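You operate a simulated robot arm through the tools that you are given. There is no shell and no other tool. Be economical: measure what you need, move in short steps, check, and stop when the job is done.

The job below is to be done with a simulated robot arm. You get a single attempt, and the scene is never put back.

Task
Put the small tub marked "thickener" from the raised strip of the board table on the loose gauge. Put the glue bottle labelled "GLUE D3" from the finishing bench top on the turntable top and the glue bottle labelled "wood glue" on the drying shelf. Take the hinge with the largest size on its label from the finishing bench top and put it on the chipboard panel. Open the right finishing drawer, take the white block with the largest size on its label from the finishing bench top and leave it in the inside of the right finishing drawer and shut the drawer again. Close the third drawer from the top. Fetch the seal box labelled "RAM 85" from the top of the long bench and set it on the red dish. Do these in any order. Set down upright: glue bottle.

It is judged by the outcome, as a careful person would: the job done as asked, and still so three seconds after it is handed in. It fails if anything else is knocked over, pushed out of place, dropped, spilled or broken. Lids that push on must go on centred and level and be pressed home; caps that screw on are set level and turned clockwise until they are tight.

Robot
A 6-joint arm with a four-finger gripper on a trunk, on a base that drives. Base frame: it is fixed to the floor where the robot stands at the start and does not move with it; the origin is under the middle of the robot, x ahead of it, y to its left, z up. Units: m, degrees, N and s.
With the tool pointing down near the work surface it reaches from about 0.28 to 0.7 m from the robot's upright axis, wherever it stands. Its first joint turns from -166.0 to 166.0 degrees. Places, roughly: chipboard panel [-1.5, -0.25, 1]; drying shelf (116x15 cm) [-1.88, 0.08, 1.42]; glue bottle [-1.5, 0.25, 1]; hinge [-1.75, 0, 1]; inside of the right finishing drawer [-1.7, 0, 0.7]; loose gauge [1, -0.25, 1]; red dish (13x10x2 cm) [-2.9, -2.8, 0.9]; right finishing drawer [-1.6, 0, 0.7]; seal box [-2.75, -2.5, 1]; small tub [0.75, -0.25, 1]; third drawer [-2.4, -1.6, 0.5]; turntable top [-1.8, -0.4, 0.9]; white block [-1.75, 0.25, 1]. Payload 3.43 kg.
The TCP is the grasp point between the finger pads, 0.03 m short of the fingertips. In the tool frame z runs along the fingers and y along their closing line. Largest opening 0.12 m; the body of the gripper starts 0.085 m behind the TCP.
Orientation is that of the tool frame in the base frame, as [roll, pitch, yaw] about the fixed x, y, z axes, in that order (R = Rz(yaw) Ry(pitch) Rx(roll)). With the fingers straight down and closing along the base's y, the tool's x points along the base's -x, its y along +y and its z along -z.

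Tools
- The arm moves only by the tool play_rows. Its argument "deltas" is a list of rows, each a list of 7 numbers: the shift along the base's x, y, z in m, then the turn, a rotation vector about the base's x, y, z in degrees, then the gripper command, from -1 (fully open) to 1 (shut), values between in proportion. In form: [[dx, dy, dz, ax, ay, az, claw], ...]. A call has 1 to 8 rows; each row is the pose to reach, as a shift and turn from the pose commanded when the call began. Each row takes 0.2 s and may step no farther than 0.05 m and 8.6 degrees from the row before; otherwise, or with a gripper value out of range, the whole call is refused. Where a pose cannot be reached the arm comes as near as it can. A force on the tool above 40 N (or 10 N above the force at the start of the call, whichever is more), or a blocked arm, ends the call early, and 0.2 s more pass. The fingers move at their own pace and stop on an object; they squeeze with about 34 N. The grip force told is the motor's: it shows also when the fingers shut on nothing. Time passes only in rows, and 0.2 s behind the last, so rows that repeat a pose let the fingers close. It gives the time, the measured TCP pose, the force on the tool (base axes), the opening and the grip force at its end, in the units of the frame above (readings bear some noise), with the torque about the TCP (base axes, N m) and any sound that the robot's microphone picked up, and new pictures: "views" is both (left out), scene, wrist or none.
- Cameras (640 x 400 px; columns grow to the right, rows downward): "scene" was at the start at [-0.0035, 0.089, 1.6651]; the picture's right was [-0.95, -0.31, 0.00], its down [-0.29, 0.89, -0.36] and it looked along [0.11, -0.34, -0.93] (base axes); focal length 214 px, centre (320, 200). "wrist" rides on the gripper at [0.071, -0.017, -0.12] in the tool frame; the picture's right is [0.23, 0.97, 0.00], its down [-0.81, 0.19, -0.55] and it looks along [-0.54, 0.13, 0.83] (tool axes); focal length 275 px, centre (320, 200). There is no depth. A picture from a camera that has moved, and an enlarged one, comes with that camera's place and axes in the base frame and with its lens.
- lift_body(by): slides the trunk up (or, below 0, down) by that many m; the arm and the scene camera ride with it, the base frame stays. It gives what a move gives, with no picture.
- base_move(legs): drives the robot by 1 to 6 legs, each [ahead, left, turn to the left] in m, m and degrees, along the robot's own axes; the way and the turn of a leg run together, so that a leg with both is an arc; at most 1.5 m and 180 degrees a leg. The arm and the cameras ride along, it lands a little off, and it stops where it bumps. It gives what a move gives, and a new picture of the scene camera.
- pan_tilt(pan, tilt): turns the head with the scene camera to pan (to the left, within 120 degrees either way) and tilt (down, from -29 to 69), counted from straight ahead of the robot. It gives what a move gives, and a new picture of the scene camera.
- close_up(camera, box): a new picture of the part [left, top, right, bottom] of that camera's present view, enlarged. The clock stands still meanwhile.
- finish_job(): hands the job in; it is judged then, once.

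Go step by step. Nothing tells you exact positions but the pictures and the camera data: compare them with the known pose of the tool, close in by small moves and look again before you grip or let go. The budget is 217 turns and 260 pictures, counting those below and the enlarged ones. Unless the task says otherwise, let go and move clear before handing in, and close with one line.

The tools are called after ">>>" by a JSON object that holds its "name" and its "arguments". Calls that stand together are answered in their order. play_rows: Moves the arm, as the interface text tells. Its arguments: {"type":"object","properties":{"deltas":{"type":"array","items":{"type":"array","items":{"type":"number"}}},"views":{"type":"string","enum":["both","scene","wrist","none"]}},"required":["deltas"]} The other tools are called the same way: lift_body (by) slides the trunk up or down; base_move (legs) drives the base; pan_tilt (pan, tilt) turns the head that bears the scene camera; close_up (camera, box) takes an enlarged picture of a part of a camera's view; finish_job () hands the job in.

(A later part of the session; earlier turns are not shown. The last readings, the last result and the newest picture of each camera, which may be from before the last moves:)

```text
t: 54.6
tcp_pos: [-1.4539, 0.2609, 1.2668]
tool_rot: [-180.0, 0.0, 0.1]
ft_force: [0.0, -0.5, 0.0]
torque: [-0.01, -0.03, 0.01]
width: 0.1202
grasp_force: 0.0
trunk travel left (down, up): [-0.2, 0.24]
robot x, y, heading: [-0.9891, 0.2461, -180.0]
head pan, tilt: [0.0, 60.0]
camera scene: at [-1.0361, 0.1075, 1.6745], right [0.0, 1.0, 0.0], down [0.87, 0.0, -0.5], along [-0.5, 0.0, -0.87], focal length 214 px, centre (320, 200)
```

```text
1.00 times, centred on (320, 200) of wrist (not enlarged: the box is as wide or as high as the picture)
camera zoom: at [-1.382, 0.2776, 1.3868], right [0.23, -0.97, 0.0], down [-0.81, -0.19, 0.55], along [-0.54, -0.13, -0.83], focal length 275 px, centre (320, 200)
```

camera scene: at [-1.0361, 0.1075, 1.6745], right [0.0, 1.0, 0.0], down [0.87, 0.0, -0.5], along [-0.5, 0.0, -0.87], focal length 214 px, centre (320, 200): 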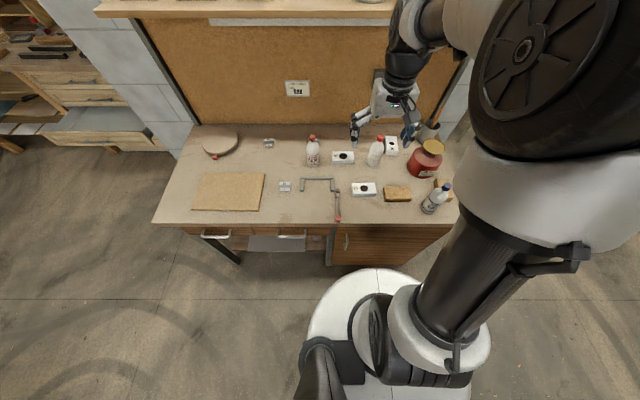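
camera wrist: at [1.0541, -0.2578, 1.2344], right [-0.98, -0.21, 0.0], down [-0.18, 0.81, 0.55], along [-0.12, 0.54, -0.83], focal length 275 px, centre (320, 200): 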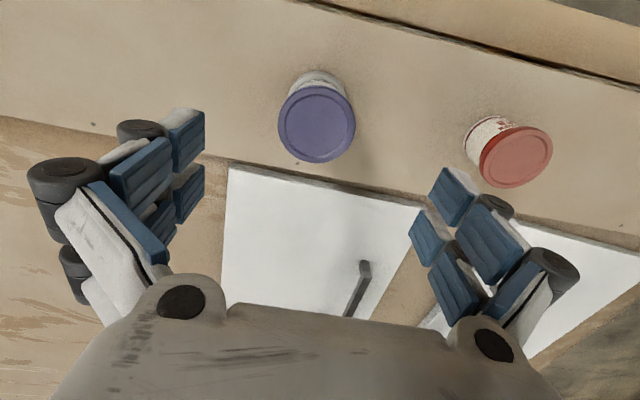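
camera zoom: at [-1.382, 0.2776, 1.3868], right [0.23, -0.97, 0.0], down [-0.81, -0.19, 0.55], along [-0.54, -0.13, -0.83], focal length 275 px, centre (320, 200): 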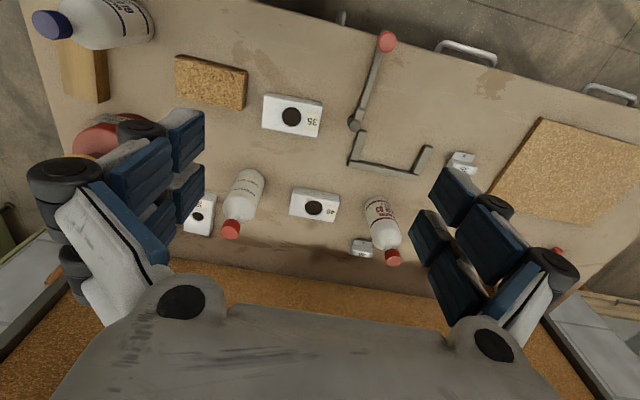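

Triangulated: GLUE D3 ≈[-1.682,0.075] with cap top ≈1.067; wood glue ≈[-1.686,0.355]; block 40 ≈[-1.710,0.213]. Move over GLUE D3.

>>> {"name": "play_rows", "arguments": {"deltas": [[-0.033, -0.027, -0.01, 0, 0, 0, -1], [-0.066, -0.054, -0.02, 0, 0, 0, -1], [-0.098, -0.08, -0.03, 0, 0, 0, -1], [-0.13, -0.107, -0.05, 0, 0, 0, -1], [-0.163, -0.134, -0.07, 0, 0, 0, -1], [-0.196, -0.16, -0.09, 0, 0, 0, -1], [-0.227, -0.186, -0.11, 0, 0, 0, -1], [-0.227, -0.186, -0.11, 0, 0, 0, -1]]}}

>>> {"name": "close_up", "arguments": {"camera": "scene", "box": [250, 100, 410, 200]}}

```text
t: 56.4
tcp_pos: [-1.6711, 0.079, 1.155]
tool_rot: [179.9, -0.1, 0.2]
ft_force: [0.1, -0.2, 0.2]
torque: [0.0, -0.03, 0.0]
width: 0.12
grasp_force: 0.1
out of reach, approached as far as the arm can: row 7, 8
trunk travel left (down, up): [-0.2, 0.24]
robot x, y, heading: [-0.9876, 0.2473, -180.1]
head pan, tilt: [0.0, 60.0]
camera scene: at [-1.0358, 0.108, 1.6746], right [0.0, 1.0, 0.0], down [0.87, 0.0, -0.5], along [-0.5, 0.0, -0.87], focal length 214 px, centre (320, 200)
camera wrist: at [-1.5992, 0.0954, 1.2748], right [0.23, -0.97, 0.0], down [-0.81, -0.19, 0.55], along [-0.54, -0.13, -0.83], focal length 275 px, centre (320, 200)
```

scene: 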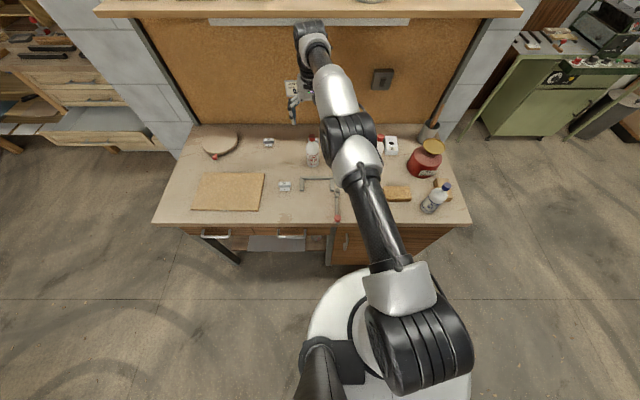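
wrist: 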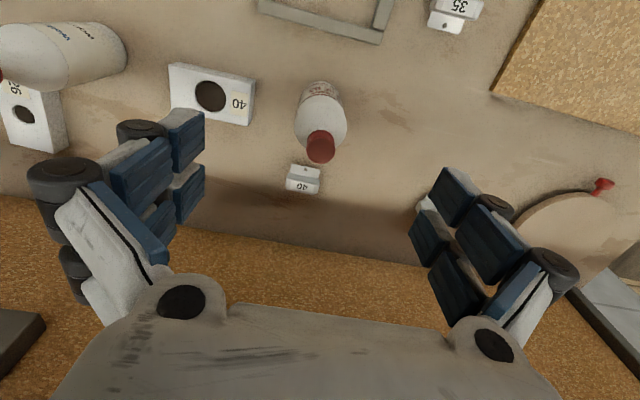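

```text
4.00 times, centred on (330, 150) of scene
camera zoom: at [-1.0358, 0.108, 1.6746], right [0.0, 1.0, 0.0], down [0.87, 0.0, -0.5], along [-0.5, 0.0, -0.87], focal length 858 px, centre (280, 400)
```

zoom: 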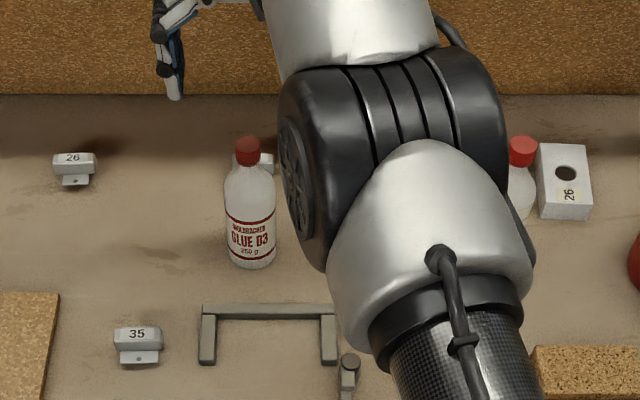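

The hinge behind D3 reads 40. The arm is at its reach limit, so drive 0.08 m nearer (tips clear above bottle tops).

>>> {"name": "base_move", "arguments": {"legs": [[0.08, 0.1, 0]]}}

```text
t: 57.7
tcp_pos: [-1.7528, -0.0211, 1.1537]
tool_rot: [-179.9, 0.0, 0.1]
ft_force: [-0.3, -1.4, -0.6]
torque: [0.03, 0.0, 0.0]
width: 0.1203
grasp_force: 0.0
trunk travel left (down, up): [-0.2, 0.24]
robot x, y, heading: [-1.0699, 0.1454, -180.0]
head pan, tilt: [0.0, 60.0]
camera scene: at [-1.1178, 0.0077, 1.6744], right [0.0, 1.0, 0.0], down [0.87, 0.0, -0.5], along [-0.5, 0.0, -0.87], focal length 214 px, centre (320, 200)
```

scene: 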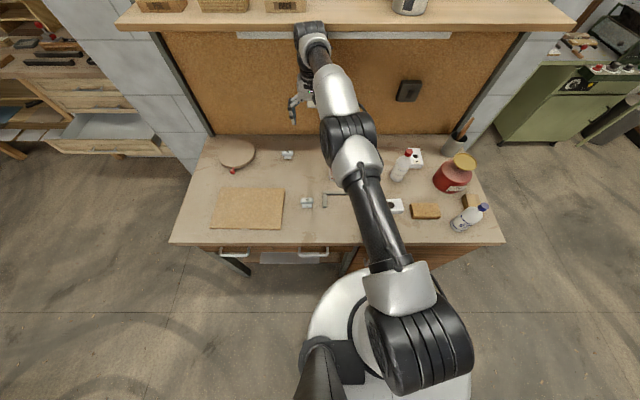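

No bump. Now over D3.

>>> {"name": "play_rows", "arguments": {"deltas": [[0.02, 0.032, 0, 0, 0, 0, -1], [0.045, 0.064, 0, 0, 0, 0, -1], [0.07, 0.096, -0.02, 0, 0, 0, -1], [0.07, 0.096, -0.045, 0, 0, 0, -1], [0.07, 0.096, -0.045, 0, 0, 0, -1]]}}

```text
t: 58.9
tcp_pos: [-1.6828, 0.0766, 1.1098]
tool_rot: [180.0, 0.0, 0.0]
ft_force: [1.5, 0.4, 0.8]
torque: [-0.02, 0.03, -0.02]
width: 0.1201
grasp_force: 0.0
trunk travel left (down, up): [-0.2, 0.24]
robot x, y, heading: [-1.0714, 0.144, -179.9]
head pan, tilt: [0.0, 60.0]
camera scene: at [-1.1169, 0.009, 1.6746], right [0.0, 1.0, 0.0], down [0.87, 0.0, -0.5], along [-0.5, 0.0, -0.87], focal length 214 px, centre (320, 200)
camera wrist: at [-1.6109, 0.0939, 1.23], right [0.23, -0.97, 0.0], down [-0.81, -0.19, 0.55], along [-0.54, -0.13, -0.83], focal length 275 px, centre (320, 200)
```

scene: 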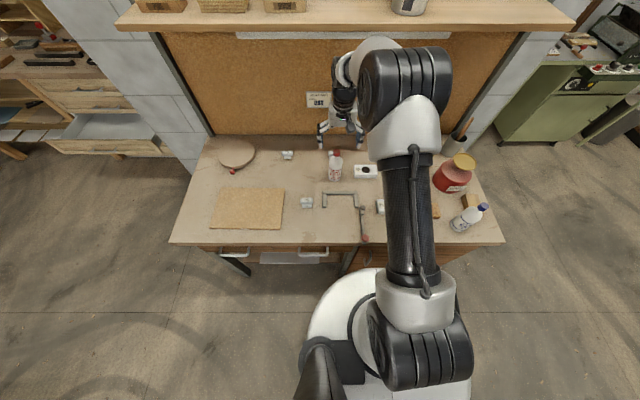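
wrist: 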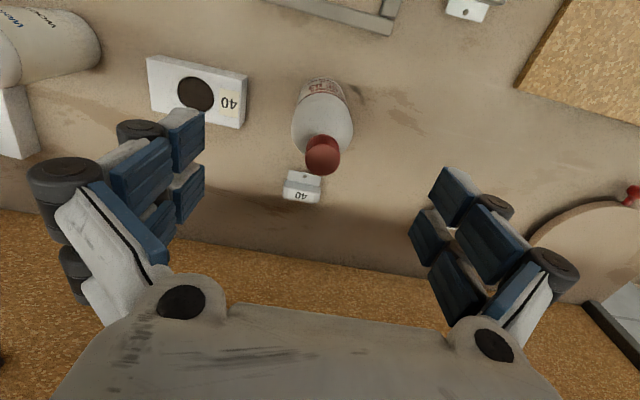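

Centred on the cap. Descend to z≈1.0 and grip.

>>> {"name": "play_rows", "arguments": {"deltas": [[-0.001, -0.001, -0.04, 0, 0, 0, -1], [-0.001, -0.001, -0.08, 0, 0, 0, -1], [-0.001, -0.001, -0.11, 0, 0, 0, -1], [-0.001, -0.001, -0.11, 0, 0, 0, 0], [-0.001, -0.001, -0.11, 0, 0, 0, 1], [-0.001, -0.001, -0.11, 0, 0, 0, 1], [-0.001, -0.001, -0.11, 0, 0, 0, 1], [-0.001, -0.001, -0.11, 0, 0, 0, 1]]}}

```text
t: 60.7
tcp_pos: [-1.6852, 0.0745, 0.9984]
tool_rot: [-180.0, 0.1, 0.0]
ft_force: [0.2, -1.0, 2.5]
torque: [-0.06, 0.05, -0.02]
width: 0.0549
grasp_force: 20.7
trunk travel left (down, up): [-0.2, 0.24]
robot x, y, heading: [-1.0689, 0.146, -179.7]
head pan, tilt: [0.0, 60.0]
camera scene: at [-1.1174, 0.0084, 1.6745], right [0.0, 1.0, 0.0], down [0.87, 0.0, -0.5], along [-0.5, 0.0, -0.87], focal length 214 px, centre (320, 200)
camera wrist: at [-1.6134, 0.0912, 1.1195], right [0.23, -0.97, 0.0], down [-0.81, -0.19, 0.55], along [-0.54, -0.13, -0.83], focal length 275 px, centre (320, 200)
```

scene: 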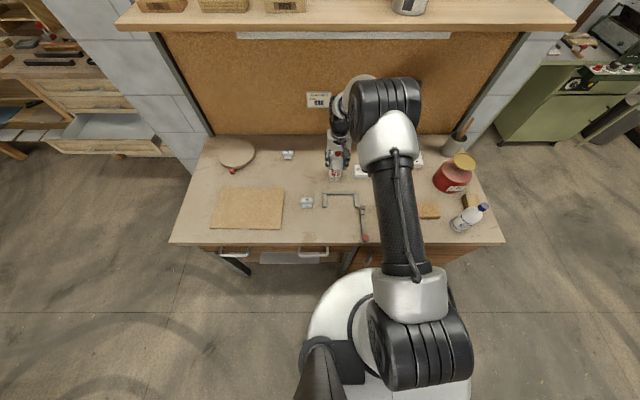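
wrist: 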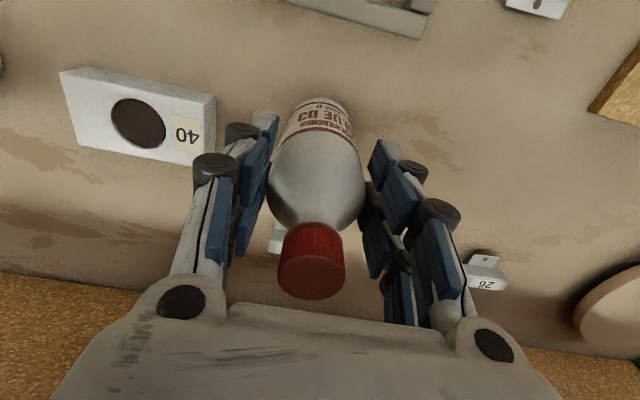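

Gripped at the body. Lift and drive left along the bench toward the turntable.

>>> {"name": "play_rows", "arguments": {"deltas": [[0, 0, 0.01, 0, 0, 0, 1], [0, 0, 0.05, 0, 0, 0, 1], [0, 0, 0.09, 0, 0, 0, 1], [0, 0, 0.13, 0, 0, 0, 1], [0, 0, 0.13, 0, 0, 0, 1]], "views": "wrist"}}

>>> {"name": "base_move", "arguments": {"legs": [[0, 0.4, 0]]}}

>>> {"name": "close_up", "arguments": {"camera": "wrist", "box": [0, 0, 640, 400]}}

```text
t: 61.9
tcp_pos: [-1.6852, 0.0722, 1.13]
tool_rot: [-179.9, -0.2, 0.0]
ft_force: [-0.8, 0.3, -2.9]
torque: [-0.03, 0.02, -0.02]
width: 0.0548
grasp_force: 34.3
trunk travel left (down, up): [-0.2, 0.24]
robot x, y, heading: [-1.068, 0.1472, -180.2]
head pan, tilt: [0.0, 60.0]
camera wrist: at [-1.6129, 0.0892, 1.2511], right [0.23, -0.97, 0.0], down [-0.81, -0.19, 0.55], along [-0.54, -0.13, -0.83], focal length 275 px, centre (320, 200)
```

wrist: 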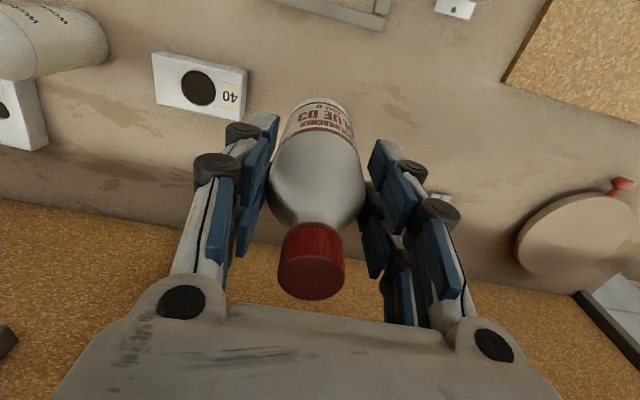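

```text
t: 64.4
tcp_pos: [-1.6847, -0.3268, 1.1306]
tool_rot: [-180.0, 0.0, 0.1]
ft_force: [0.4, -1.1, -2.5]
torque: [0.05, -0.05, 0.01]
width: 0.0548
grasp_force: 34.0
trunk travel left (down, up): [-0.2, 0.24]
robot x, y, heading: [-1.0695, -0.2486, -179.8]
head pan, tilt: [0.0, 60.0]
camera scene: at [-1.1171, -0.3892, 1.6744], right [0.0, 1.0, 0.0], down [0.87, 0.0, -0.5], along [-0.5, 0.0, -0.87], focal length 214 px, centre (320, 200)
```

scene: 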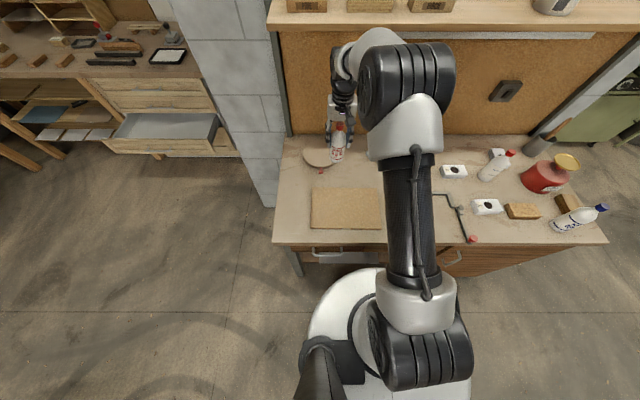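

```text
1.00 times, centred on (320, 200) of wrist (not enlarged: the box is as wide or as high as the picture)
camera zoom: at [-1.612, -0.3091, 1.251], right [0.23, -0.97, 0.0], down [-0.81, -0.19, 0.55], along [-0.54, -0.13, -0.83], focal length 275 px, centre (320, 200)
```

zoom: 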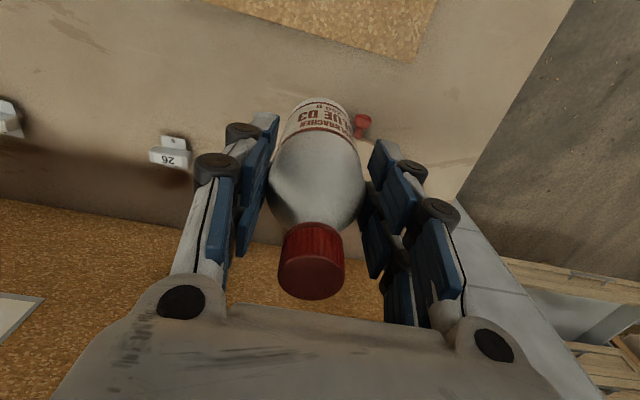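

>>> {"name": "close_up", "arguments": {"camera": "scene", "box": [290, 120, 370, 190]}}

```text
5.71 times, centred on (330, 155) of scene
camera zoom: at [-1.1171, -0.3892, 1.6744], right [0.0, 1.0, 0.0], down [0.87, 0.0, -0.5], along [-0.5, 0.0, -0.87], focal length 1226 px, centre (263, 457)
```

zoom: 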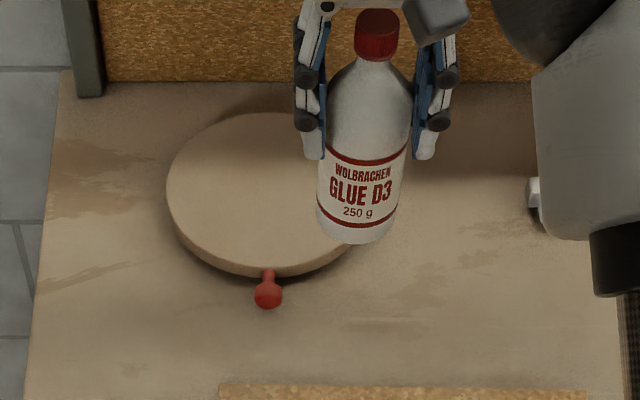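

Turntable centre ≈[-1.797,-0.385], 0.165 m wide. I'll nudge the base slightly closer and aligned.

>>> {"name": "base_move", "arguments": {"legs": [[0.045, 0.08, 0]]}}

>>> {"name": "close_up", "arguments": {"camera": "scene", "box": [290, 120, 410, 200]}}

```text
t: 65.5
tcp_pos: [-1.73, -0.406, 1.1297]
tool_rot: [-179.9, 0.1, 0.2]
ft_force: [0.5, -2.3, -2.7]
torque: [0.03, -0.03, -0.02]
width: 0.0547
grasp_force: 33.6
trunk travel left (down, up): [-0.2, 0.24]
robot x, y, heading: [-1.1168, -0.3316, -180.1]
head pan, tilt: [0.0, 60.0]
camera scene: at [-1.1627, -0.4705, 1.6743], right [0.0, 1.0, 0.0], down [0.87, 0.0, -0.5], along [-0.5, 0.0, -0.87], focal length 214 px, centre (320, 200)
```

scene: 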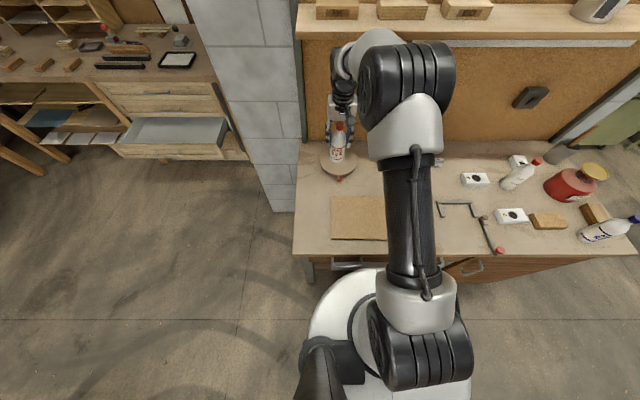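

```text
5.00 times, centred on (350, 160) of scene
camera zoom: at [-1.1627, -0.4705, 1.6743], right [0.0, 1.0, 0.0], down [0.87, 0.0, -0.5], along [-0.5, 0.0, -0.87], focal length 1072 px, centre (170, 400)
```

zoom: 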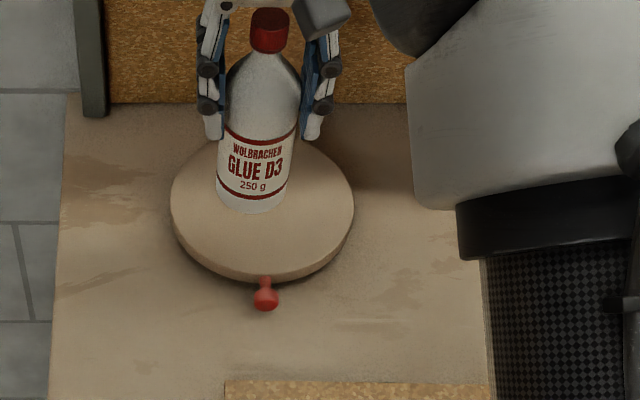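

Target [-1.79,-0.387]. Lower a bit first (keeps wrist well below shelf), then slide over the centre.

>>> {"name": "play_rows", "arguments": {"deltas": [[0, 0.01, -0.03, 0, 0, 0, 1], [0, 0.019, -0.06, 0, 0, 0, 1], [-0.03, 0.019, -0.065, 0, 0, 0, 1], [-0.06, 0.019, -0.065, 0, 0, 0, 1], [-0.06, 0.019, -0.065, 0, 0, 0, 1]]}}

>>> {"name": "close_up", "arguments": {"camera": "scene", "box": [290, 120, 410, 200]}}

```text
t: 66.7
tcp_pos: [-1.7887, -0.3862, 1.0665]
tool_rot: [-180.0, 0.1, 0.1]
ft_force: [0.8, -1.3, -2.6]
torque: [0.01, -0.01, -0.01]
width: 0.0548
grasp_force: 33.4
trunk travel left (down, up): [-0.2, 0.24]
robot x, y, heading: [-1.1162, -0.3309, -180.0]
head pan, tilt: [0.0, 60.0]
camera scene: at [-1.1614, -0.4692, 1.6745], right [0.0, 1.0, 0.0], down [0.87, 0.0, -0.5], along [-0.5, 0.0, -0.87], focal length 214 px, centre (320, 200)
camera wrist: at [-1.7171, -0.3697, 1.1863], right [0.23, -0.97, 0.0], down [-0.81, -0.19, 0.55], along [-0.54, -0.13, -0.83], focal length 275 px, centre (320, 200)
```

scene: 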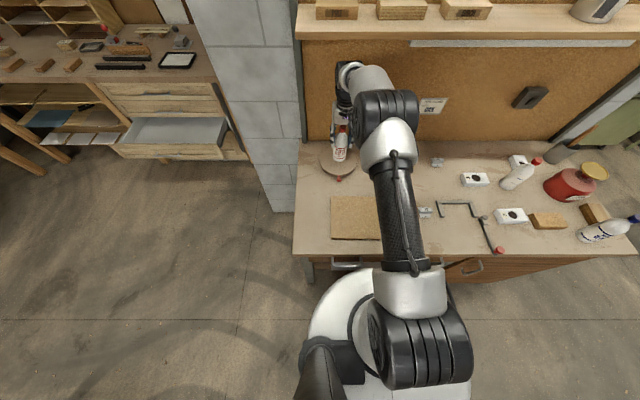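
wrist: 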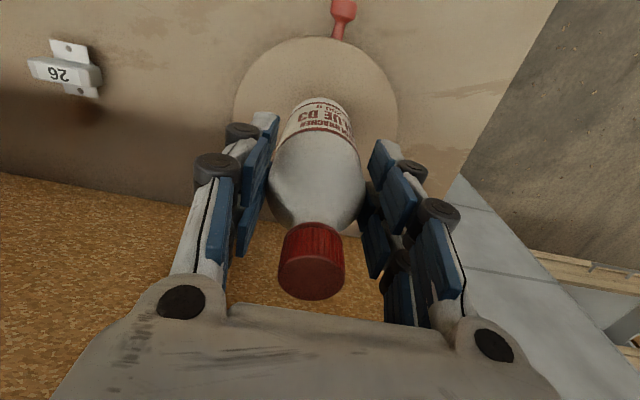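

```text
5.00 times, centred on (350, 160) of scene
camera zoom: at [-1.1614, -0.4692, 1.6745], right [0.0, 1.0, 0.0], down [0.87, 0.0, -0.5], along [-0.5, 0.0, -0.87], focal length 1072 px, centre (170, 400)
```

zoom: 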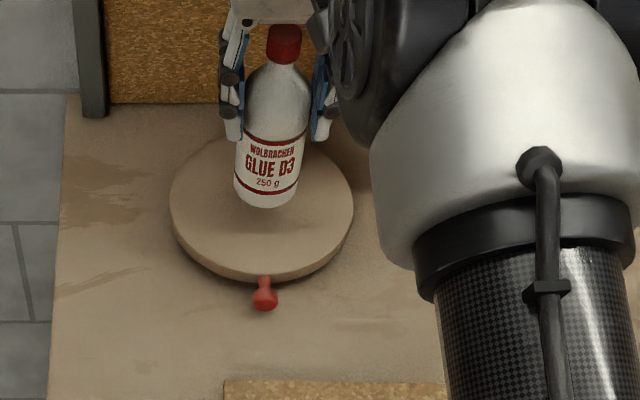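

>>> {"name": "play_rows", "arguments": {"deltas": [[0, 0, -0.012, 0, 0, 0, 1], [0, 0, -0.022, 0, 0, 0, 1], [0, 0, -0.026, 0, 0, 0, 1], [0, 0, -0.028, 0, 0, 0, 1], [0, 0, -0.03, 0, 0, 0, 1], [0, 0, -0.03, 0, 0, 0, 1]], "views": "none"}}

>>> {"name": "close_up", "arguments": {"camera": "scene", "box": [290, 120, 410, 200]}}

```text
t: 68.1
tcp_pos: [-1.7894, -0.3865, 1.0353]
tool_rot: [-180.0, 0.0, 0.1]
ft_force: [0.8, 0.5, -2.4]
torque: [0.01, -0.01, 0.0]
width: 0.0545
grasp_force: 34.0
trunk travel left (down, up): [-0.2, 0.24]
robot x, y, heading: [-1.1139, -0.332, -180.0]
head pan, tilt: [0.0, 60.0]
```

```text
5.00 times, centred on (350, 160) of scene
camera zoom: at [-1.1619, -0.4692, 1.6745], right [0.0, 1.0, 0.0], down [0.87, 0.0, -0.5], along [-0.5, 0.0, -0.87], focal length 1072 px, centre (170, 400)
```

zoom: 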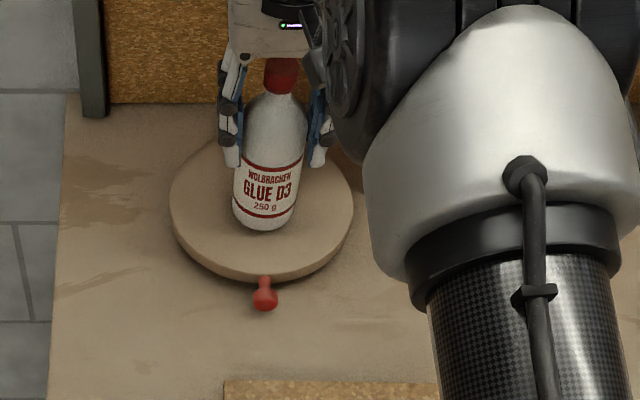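

>>> {"name": "play_rows", "arguments": {"deltas": [[0, 0, -0.003, 0, 0, 0, 1], [0, 0, -0.005, 0, 0, 0, 1], [0, 0, -0.007, 0, 0, 0, 1], [0, 0, -0.007, 0, 0, 0, 1]], "views": "none"}}

```text
t: 69.1
tcp_pos: [-1.7894, -0.3854, 1.0291]
tool_rot: [179.9, 0.1, 0.1]
ft_force: [0.7, 1.3, 2.5]
torque: [0.16, -0.04, -0.02]
width: 0.0546
grasp_force: 34.4
trunk travel left (down, up): [-0.2, 0.24]
robot x, y, heading: [-1.1146, -0.3288, -179.9]
head pan, tilt: [0.0, 60.0]
```

Just touching. Press 1 mm, then open gradually and rise straight.

>>> {"name": "play_rows", "arguments": {"deltas": [[0, 0, -0.001, 0, 0, 0, 1], [0, 0, -0.001, 0, 0, 0, 0.0], [0, 0, 0, 0, 0, 0, -0.3], [0, 0, 0, 0, 0, 0, -0.6], [0, 0, 0, 0, 0, 0, -0.9], [0, 0, 0.03, 0, 0, 0, -1], [0, 0, 0.07, 0, 0, 0, -1], [0, 0, 0.1, 0, 0, 0, -1]]}}

>>> {"name": "close_up", "arguments": {"camera": "scene", "box": [290, 120, 410, 200]}}

```text
t: 70.9
tcp_pos: [-1.78, -0.3858, 1.1147]
tool_rot: [-179.9, -1.3, 0.2]
ft_force: [0.3, -0.8, 0.2]
torque: [0.03, -0.02, -0.01]
width: 0.12
grasp_force: 0.1
trunk travel left (down, up): [-0.2, 0.24]
robot x, y, heading: [-1.1122, -0.3297, -180.3]
head pan, tilt: [0.0, 60.0]
camera scene: at [-1.1604, -0.4691, 1.6734], right [0.0, 1.0, 0.0], down [0.87, 0.0, -0.5], along [-0.5, 0.0, -0.87], focal length 214 px, centre (320, 200)
camera wrist: at [-1.7115, -0.3698, 1.2372], right [0.23, -0.97, 0.0], down [-0.82, -0.19, 0.53], along [-0.52, -0.13, -0.85], focal length 275 px, centre (320, 200)
```

scene: 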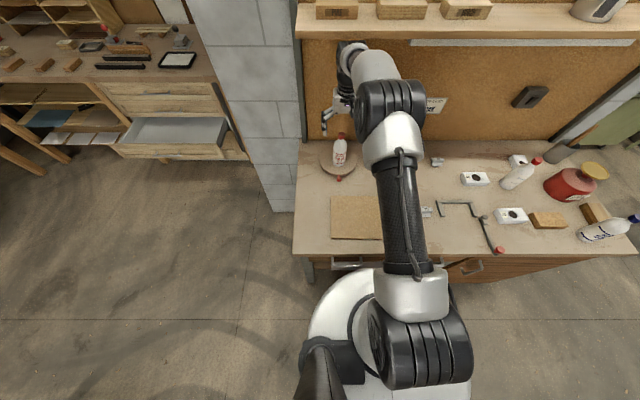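
wrist: 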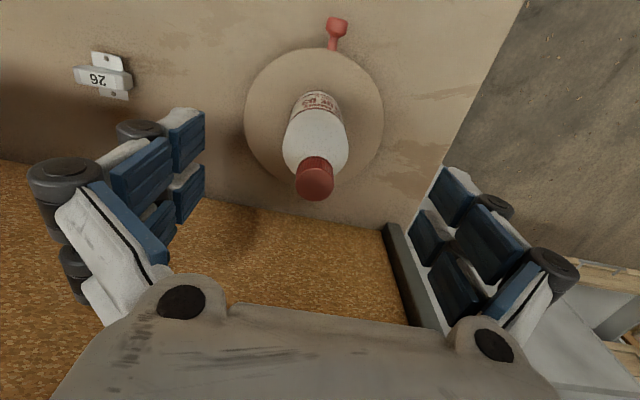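

```text
5.00 times, centred on (350, 160) of scene
camera zoom: at [-1.1604, -0.4691, 1.6734], right [0.0, 1.0, 0.0], down [0.87, 0.0, -0.5], along [-0.5, 0.0, -0.87], focal length 1072 px, centre (170, 400)
```

zoom: 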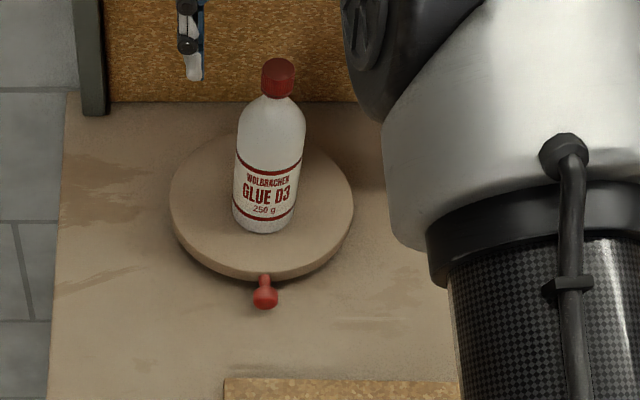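

GLUE D3 stands upright on the turntable. Retreat up and back, then drive right to reach hinge 40.

>>> {"name": "play_rows", "arguments": {"deltas": [[0.04, 0, 0.01, 0, 0, 0, -1], [0.08, 0, 0.03, 0, 0, 0, -1], [0.12, 0, 0.05, 0, 0, 0, -1], [0.12, 0, 0.05, 0, 0, 0, -1]], "views": "none"}}

>>> {"name": "base_move", "arguments": {"legs": [[0, -0.42, 0]]}}

>>> {"name": "close_up", "arguments": {"camera": "scene", "box": [240, 120, 400, 220]}}

>>> {"name": "close_up", "arguments": {"camera": "wrist", "box": [0, 0, 640, 400]}}

```text
t: 71.9
tcp_pos: [-1.6707, -0.3852, 1.177]
tool_rot: [-179.9, -0.1, 0.2]
ft_force: [-0.9, 0.2, 0.0]
torque: [-0.03, -0.05, 0.0]
width: 0.1201
grasp_force: 0.1
trunk travel left (down, up): [-0.2, 0.24]
robot x, y, heading: [-1.1155, -0.3331, -179.7]
head pan, tilt: [0.0, 60.0]
```

```text
t: 74.5
tcp_pos: [-1.6693, 0.0349, 1.1804]
tool_rot: [179.9, 0.0, 0.0]
ft_force: [0.2, -0.1, 0.6]
torque: [-0.01, -0.01, 0.0]
width: 0.1202
grasp_force: 0.1
trunk travel left (down, up): [-0.2, 0.24]
robot x, y, heading: [-1.1163, 0.0869, 179.9]
head pan, tilt: [0.0, 60.0]
camera scene: at [-1.1619, -0.0491, 1.6746], right [0.0, 1.0, 0.0], down [0.87, 0.0, -0.5], along [-0.5, 0.0, -0.87], focal length 214 px, centre (320, 200)
```

scene: 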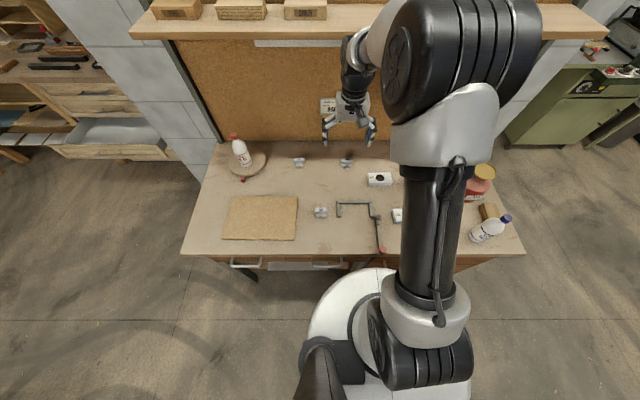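

```text
4.00 times, centred on (320, 170) of scene
camera zoom: at [-1.1619, -0.0491, 1.6746], right [0.0, 1.0, 0.0], down [0.87, 0.0, -0.5], along [-0.5, 0.0, -0.87], focal length 858 px, centre (320, 320)
```

zoom: 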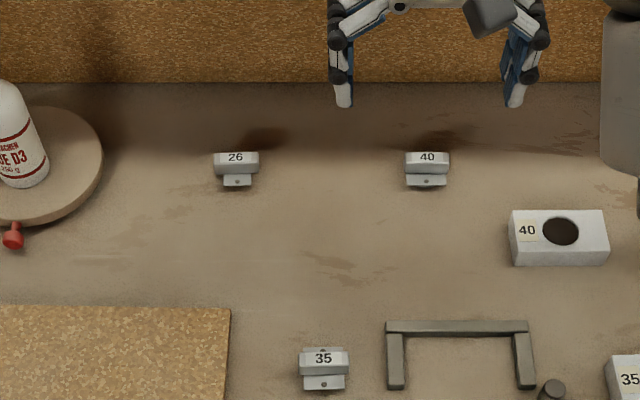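

```text
1.00 times, centred on (320, 200) of wrist (not enlarged: the box is as wide or as high as the picture)
camera zoom: at [-1.5963, 0.0518, 1.2996], right [0.23, -0.97, 0.0], down [-0.81, -0.19, 0.55], along [-0.54, -0.13, -0.83], focal length 275 px, centre (320, 200)
```

zoom: 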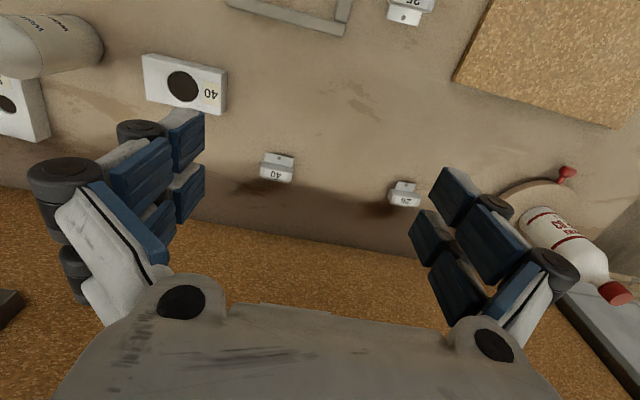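

Hinge 40 at ≈[-1.818,0.074], body ~0.05 wide along y. Approach low under the shelf, then inspect.

>>> {"name": "play_rows", "arguments": {"deltas": [[0, 0.02, -0.04, 0, 0, 0, -1], [-0.02, 0.039, -0.08, 0, 0, 0, -1], [-0.05, 0.039, -0.12, 0, 0, 0, -1], [-0.09, 0.039, -0.15, 0, 0, 0, -1], [-0.13, 0.039, -0.18, 0, 0, 0, -1], [-0.149, 0.039, -0.2, 0, 0, 0, -1], [-0.149, 0.039, -0.2, 0, 0, 0, -1]]}}

>>> {"name": "close_up", "arguments": {"camera": "scene", "box": [300, 130, 380, 190]}}

```text
t: 76.1
tcp_pos: [-1.8167, 0.0738, 0.9771]
tool_rot: [-180.0, -0.1, 0.0]
ft_force: [-0.4, -0.5, 0.6]
torque: [0.02, -0.01, -0.01]
width: 0.12
grasp_force: 0.1
trunk travel left (down, up): [-0.2, 0.24]
robot x, y, heading: [-1.1123, 0.0853, 179.8]
head pan, tilt: [0.0, 60.0]
camera scene: at [-1.1615, -0.05, 1.6746], right [0.0, 1.0, 0.0], down [0.87, 0.0, -0.5], along [-0.5, 0.0, -0.87], focal length 214 px, centre (320, 200)
camera wrist: at [-1.7442, 0.0902, 1.0975], right [0.23, -0.97, 0.0], down [-0.81, -0.19, 0.55], along [-0.54, -0.13, -0.83], focal length 275 px, centre (320, 200)
```

scene: 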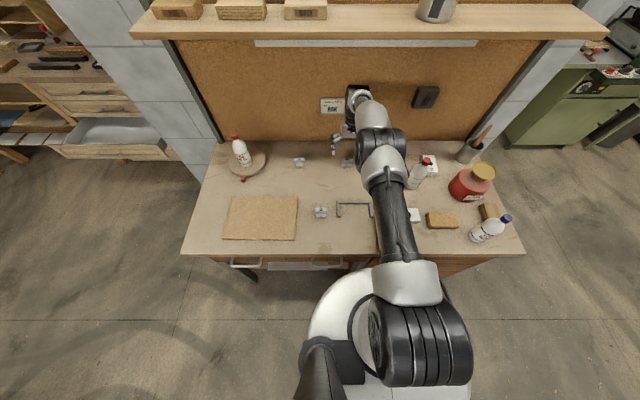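
wrist: 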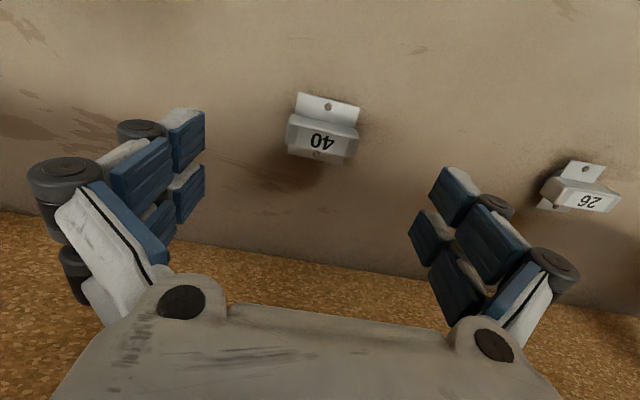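

```text
6.67 times, centred on (340, 160) of scene
camera zoom: at [-1.1615, -0.05, 1.6746], right [0.0, 1.0, 0.0], down [0.87, 0.0, -0.5], along [-0.5, 0.0, -0.87], focal length 1430 px, centre (187, 467)
```

zoom: 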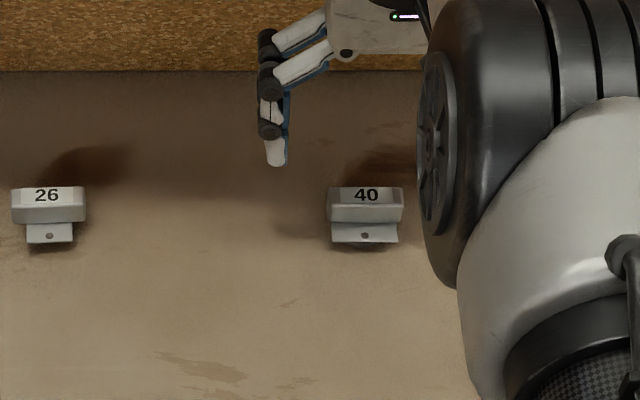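

Aligned; descend to z≈0.924 (tips just above the bench) and grip.

>>> {"name": "play_rows", "arguments": {"deltas": [[0.001, -0.002, -0.03, 0, 0, 0, -1], [0.001, -0.002, -0.053, 0, 0, 0, -1], [0.001, -0.002, -0.053, 0, 0, 0, -0.3], [0.001, -0.002, -0.053, 0, 0, 0, 1], [0.001, -0.002, -0.053, 0, 0, 0, 1], [0.001, -0.002, -0.053, 0, 0, 0, 1], [0.001, -0.002, -0.053, 0, 0, 0, 1]], "views": "wrist"}}

```text
t: 77.7
tcp_pos: [-1.8176, 0.0707, 0.9265]
tool_rot: [-180.0, 0.0, -0.1]
ft_force: [0.1, 1.2, -0.4]
torque: [0.03, -0.02, 0.02]
width: 0.0516
grasp_force: 18.5
trunk travel left (down, up): [-0.2, 0.24]
robot x, y, heading: [-1.1105, 0.0891, 180.0]
head pan, tilt: [0.0, 60.0]
camera wrist: at [-1.7438, 0.0885, 1.0463], right [0.23, -0.97, 0.0], down [-0.81, -0.19, 0.55], along [-0.54, -0.13, -0.83], focal length 275 px, centre (320, 200)
```

wrist: 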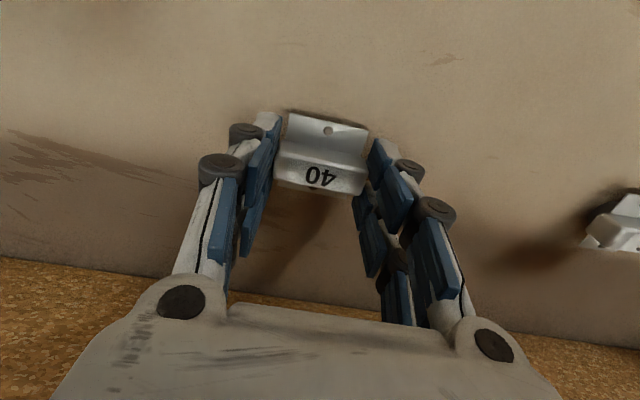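

Gripped. Lift, retract and carry to the chipboard panel at ≈[-1.52,-0.275].

>>> {"name": "play_rows", "arguments": {"deltas": [[0, 0, 0.04, 0, 0, 0, 1], [0.01, 0, 0.08, 0, 0, 0, 1], [0.05, -0.02, 0.11, 0, 0, 0, 1], [0.08, -0.057, 0.12, 0, 0, 0, 1], [0.11, -0.094, 0.12, 0, 0, 0, 1], [0.14, -0.131, 0.12, 0, 0, 0, 1], [0.17, -0.168, 0.12, 0, 0, 0, 1], [0.2, -0.205, 0.12, 0, 0, 0, 1]], "views": "none"}}

>>> {"name": "play_rows", "arguments": {"deltas": [[0.025, -0.035, 0, 0, 0, 0, 1], [0.05, -0.07, 0, 0, 0, 0, 1], [0.075, -0.105, 0, 0, 0, 0, 1], [0.1, -0.14, 0, 0, 0, 0, 1], [0.1, -0.14, -0.03, 0, 0, 0, 1], [0.1, -0.14, -0.06, 0, 0, 0, 1], [0.1, -0.14, -0.06, 0, 0, 0, 1]]}}

>>> {"name": "close_up", "arguments": {"camera": "scene", "box": [200, 160, 360, 260]}}

```text
refused: row 3 steps farther than a row can; nothing moved
```

```text
t: 78.9
tcp_pos: [-1.7181, -0.0691, 0.9094]
tool_rot: [179.9, 0.5, -0.1]
ft_force: [13.2, 4.1, 30.4]
torque: [0.93, -1.12, -0.23]
width: 0.0507
grasp_force: 34.1
trunk travel left (down, up): [-0.2, 0.24]
robot x, y, heading: [-1.1157, 0.0858, 179.8]
head pan, tilt: [0.0, 60.0]
stopped in row 6: the force on the tool passed its limit at 108 N (the readings are from after the stop); the commanded pose is now the measured one
camera scene: at [-1.1573, -0.049, 1.6749], right [0.0, 1.0, 0.0], down [0.86, 0.0, -0.5], along [-0.5, 0.0, -0.86], focal length 214 px, centre (320, 200)
camera wrist: at [-1.6449, -0.052, 1.0292], right [0.23, -0.97, 0.0], down [-0.81, -0.19, 0.56], along [-0.55, -0.13, -0.83], focal length 275 px, centre (320, 200)
```

scene: 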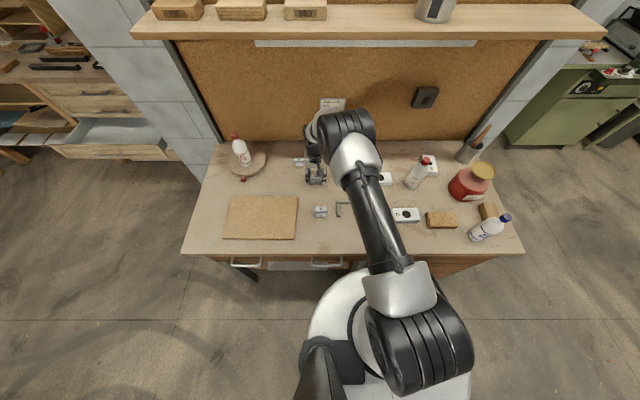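
wrist: 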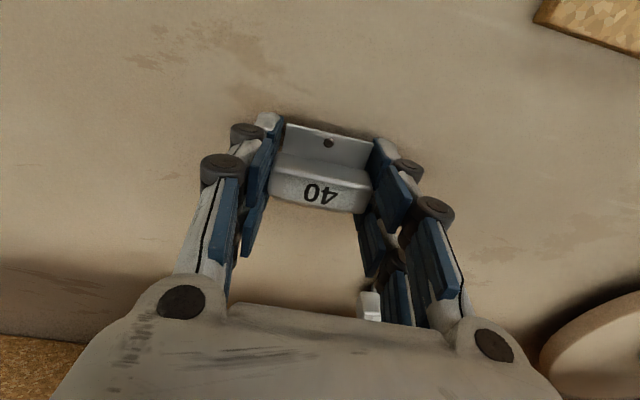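

```text
4.00 times, centred on (280, 210) of scene
camera zoom: at [-1.1573, -0.049, 1.6749], right [0.0, 1.0, 0.0], down [0.86, 0.0, -0.5], along [-0.5, 0.0, -0.86], focal length 858 px, centre (480, 160)
```

zoom: 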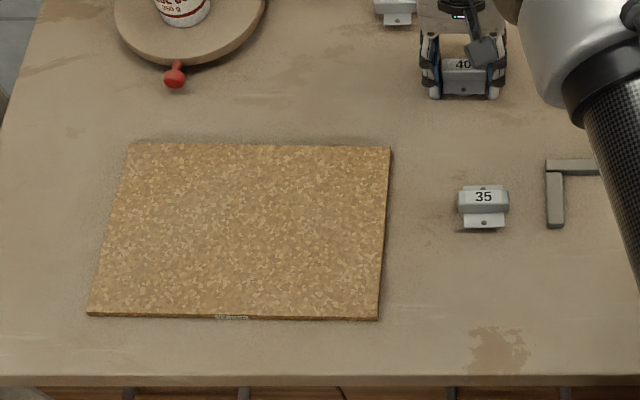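

The first call was refused and the second dragged low, pressing on the bench; the hinge is still gripped and neighbours are unmoved. I'll lift straight up now.

>>> {"name": "play_rows", "arguments": {"deltas": [[0, 0, 0.03, 0, 0, 0, 1], [0, 0, 0.07, 0, 0, 0, 1], [0, 0, 0.11, 0, 0, 0, 1], [0, 0, 0.11, 0, 0, 0, 1]]}}

```text
t: 79.9
tcp_pos: [-1.7202, -0.0695, 1.0155]
tool_rot: [179.9, 0.4, 0.0]
ft_force: [-0.8, -0.3, -0.6]
torque: [-0.04, -0.02, 0.0]
width: 0.0506
grasp_force: 34.6
trunk travel left (down, up): [-0.2, 0.24]
robot x, y, heading: [-1.1115, 0.0842, 180.1]
head pan, tilt: [0.0, 60.0]
camera scene: at [-1.1626, -0.0501, 1.6744], right [0.0, 1.0, 0.0], down [0.87, 0.0, -0.5], along [-0.5, 0.0, -0.87], focal length 214 px, centre (320, 200)
camera wrist: at [-1.6468, -0.0514, 1.1365], right [0.23, -0.97, 0.0], down [-0.81, -0.19, 0.56], along [-0.54, -0.13, -0.83], focal length 275 px, centre (320, 200)
```

scene: 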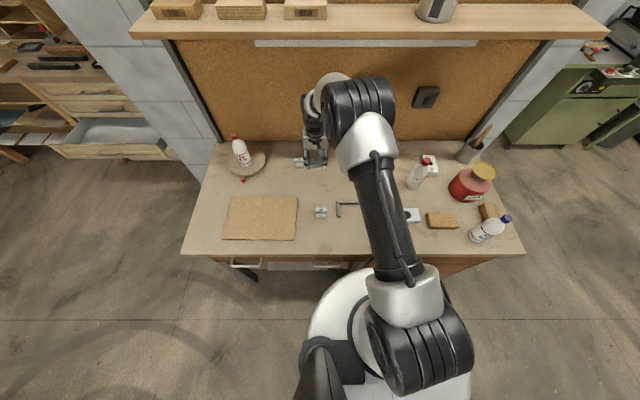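
wrist: 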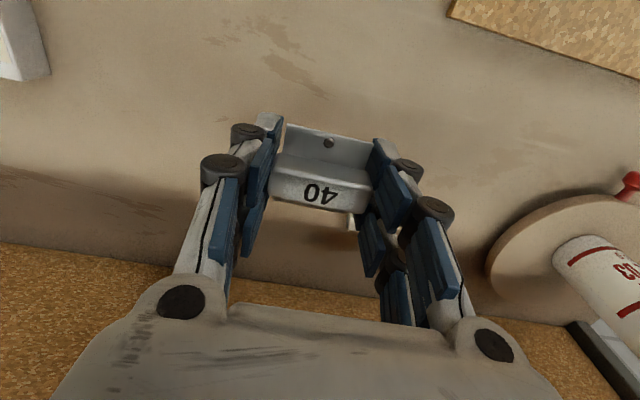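

>>> {"name": "play_rows", "arguments": {"deltas": [[0.029, -0.03, 0, 0, 0, 0, 1], [0.058, -0.06, 0, 0, 0, 0, 1], [0.087, -0.09, 0, 0, 0, 0, 1], [0.116, -0.12, 0, 0, 0, 0, 1], [0.145, -0.15, 0, 0, 0, 0, 1], [0.174, -0.18, 0, 0, 0, 0, 1], [0.2, -0.206, 0, 0, 0, 0, 1], [0.2, -0.206, -0.03, 0, 0, 0, 1]]}}

>>> {"name": "close_up", "arguments": {"camera": "scene", "box": [200, 160, 360, 260]}}

```text
t: 81.7
tcp_pos: [-1.5214, -0.2767, 0.9856]
tool_rot: [179.9, 0.4, -0.1]
ft_force: [-1.1, -0.5, -1.2]
torque: [-0.01, 0.0, 0.0]
width: 0.0505
grasp_force: 34.0
trunk travel left (down, up): [-0.2, 0.24]
robot x, y, heading: [-1.1143, 0.0891, 180.1]
head pan, tilt: [0.0, 60.0]
camera scene: at [-1.1632, -0.0502, 1.6744], right [0.0, 1.0, 0.0], down [0.87, 0.0, -0.5], along [-0.5, 0.0, -0.87], focal length 214 px, centre (320, 200)
camera wrist: at [-1.4492, -0.2598, 1.1056], right [0.23, -0.97, 0.0], down [-0.81, -0.19, 0.56], along [-0.54, -0.13, -0.83], focal length 275 px, centre (320, 200)
```

scene: 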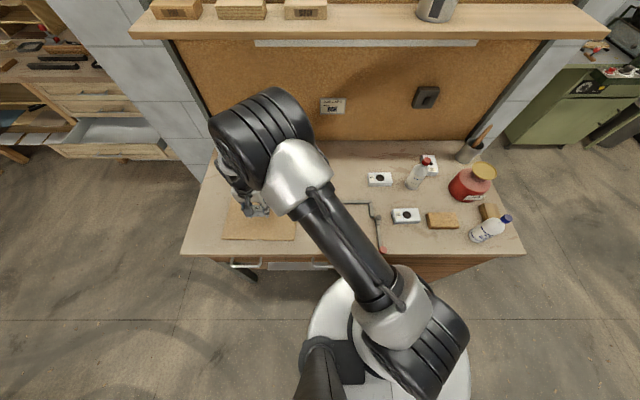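
wrist: 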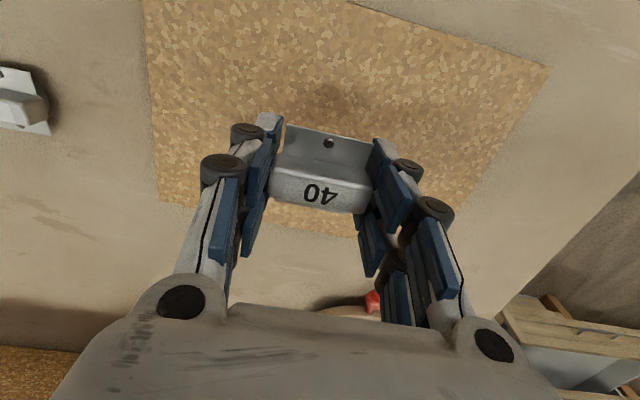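

```text
4.00 times, centred on (280, 210) of scene
camera zoom: at [-1.1632, -0.0502, 1.6744], right [0.0, 1.0, 0.0], down [0.87, 0.0, -0.5], along [-0.5, 0.0, -0.87], focal length 858 px, centre (480, 160)
```

zoom: 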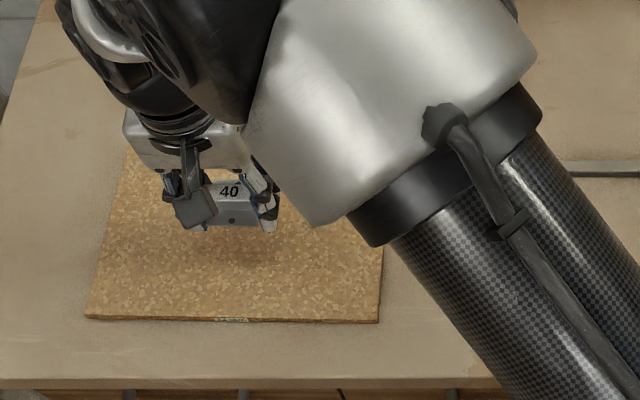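

>>> {"name": "play_rows", "arguments": {"deltas": [[0, 0, -0.03, 0, 0, 0, 1], [0, 0, -0.045, 0, 0, 0, 1], [0, 0, -0.05, 0, 0, 0, 1], [0, 0, -0.053, 0, 0, 0, 1], [0, 0, -0.056, 0, 0, 0, 1], [0, 0, -0.059, 0, 0, 0, 1], [0, 0, -0.059, 0, 0, 0, 1]], "views": "wrist"}}

```text
t: 83.3
tcp_pos: [-1.522, -0.2753, 0.9257]
tool_rot: [179.9, 0.4, 0.0]
ft_force: [-0.4, 0.4, -1.2]
torque: [0.03, 0.04, -0.02]
width: 0.0505
grasp_force: 34.1
trunk travel left (down, up): [-0.2, 0.24]
robot x, y, heading: [-1.1141, 0.0893, 179.9]
head pan, tilt: [0.0, 60.0]
camera wrist: at [-1.4479, -0.2591, 1.0461], right [0.23, -0.97, 0.0], down [-0.81, -0.19, 0.56], along [-0.54, -0.13, -0.83], focal length 275 px, centre (320, 200)
```

wrist: 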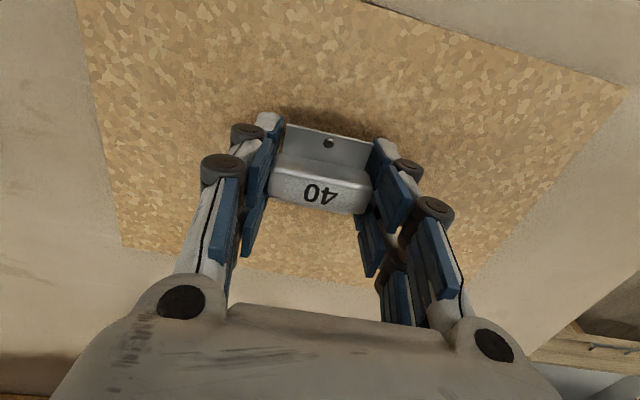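

>>> {"name": "play_rows", "arguments": {"deltas": [[0, 0, -0.003, 0, 0, 0, 1], [0, 0, -0.005, 0, 0, 0, 1], [0, 0, -0.005, 0, 0, 0, 1]], "views": "none"}}

```text
t: 84.1
tcp_pos: [-1.5215, -0.2759, 0.9198]
tool_rot: [179.9, 0.5, 0.0]
ft_force: [0.4, 0.1, 1.5]
torque: [0.08, -0.04, -0.04]
width: 0.0505
grasp_force: 34.1
trunk travel left (down, up): [-0.2, 0.24]
robot x, y, heading: [-1.1161, 0.0884, 180.2]
head pan, tilt: [0.0, 60.0]
```

Touching. Release slowly and rise.

>>> {"name": "play_rows", "arguments": {"deltas": [[0, 0, -0.001, 0, 0, 0, 1], [0, 0, -0.001, 0, 0, 0, 0.1], [0, 0, -0.001, 0, 0, 0, -0.3], [0, 0, -0.001, 0, 0, 0, -0.7], [0, 0, 0.0, 0, 0, 0, -1], [0, 0, 0.04, 0, 0, 0, -1], [0, 0, 0.085, 0, 0, 0, -1], [0, 0, 0.13, 0, 0, 0, -1]], "views": "wrist"}}

```text
t: 85.9
tcp_pos: [-1.5203, -0.2768, 1.0503]
tool_rot: [179.9, 0.4, 0.0]
ft_force: [-0.8, -0.4, 0.1]
torque: [-0.02, 0.04, 0.0]
width: 0.1201
grasp_force: 0.0
trunk travel left (down, up): [-0.2, 0.24]
robot x, y, heading: [-1.1162, 0.0874, 180.3]
head pan, tilt: [0.0, 60.0]
camera wrist: at [-1.4467, -0.2592, 1.1713], right [0.23, -0.97, 0.0], down [-0.81, -0.19, 0.56], along [-0.54, -0.13, -0.83], focal length 275 px, centre (320, 200)
```

wrist: 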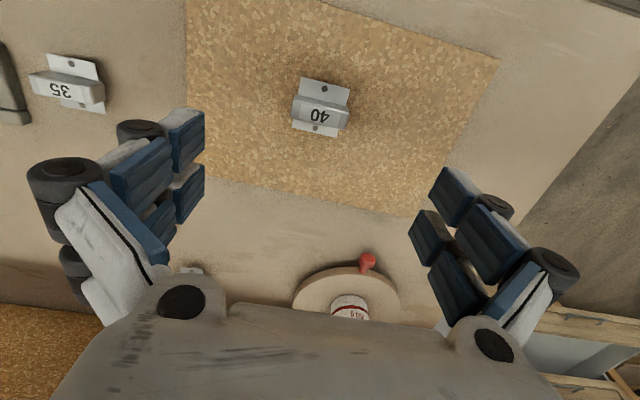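

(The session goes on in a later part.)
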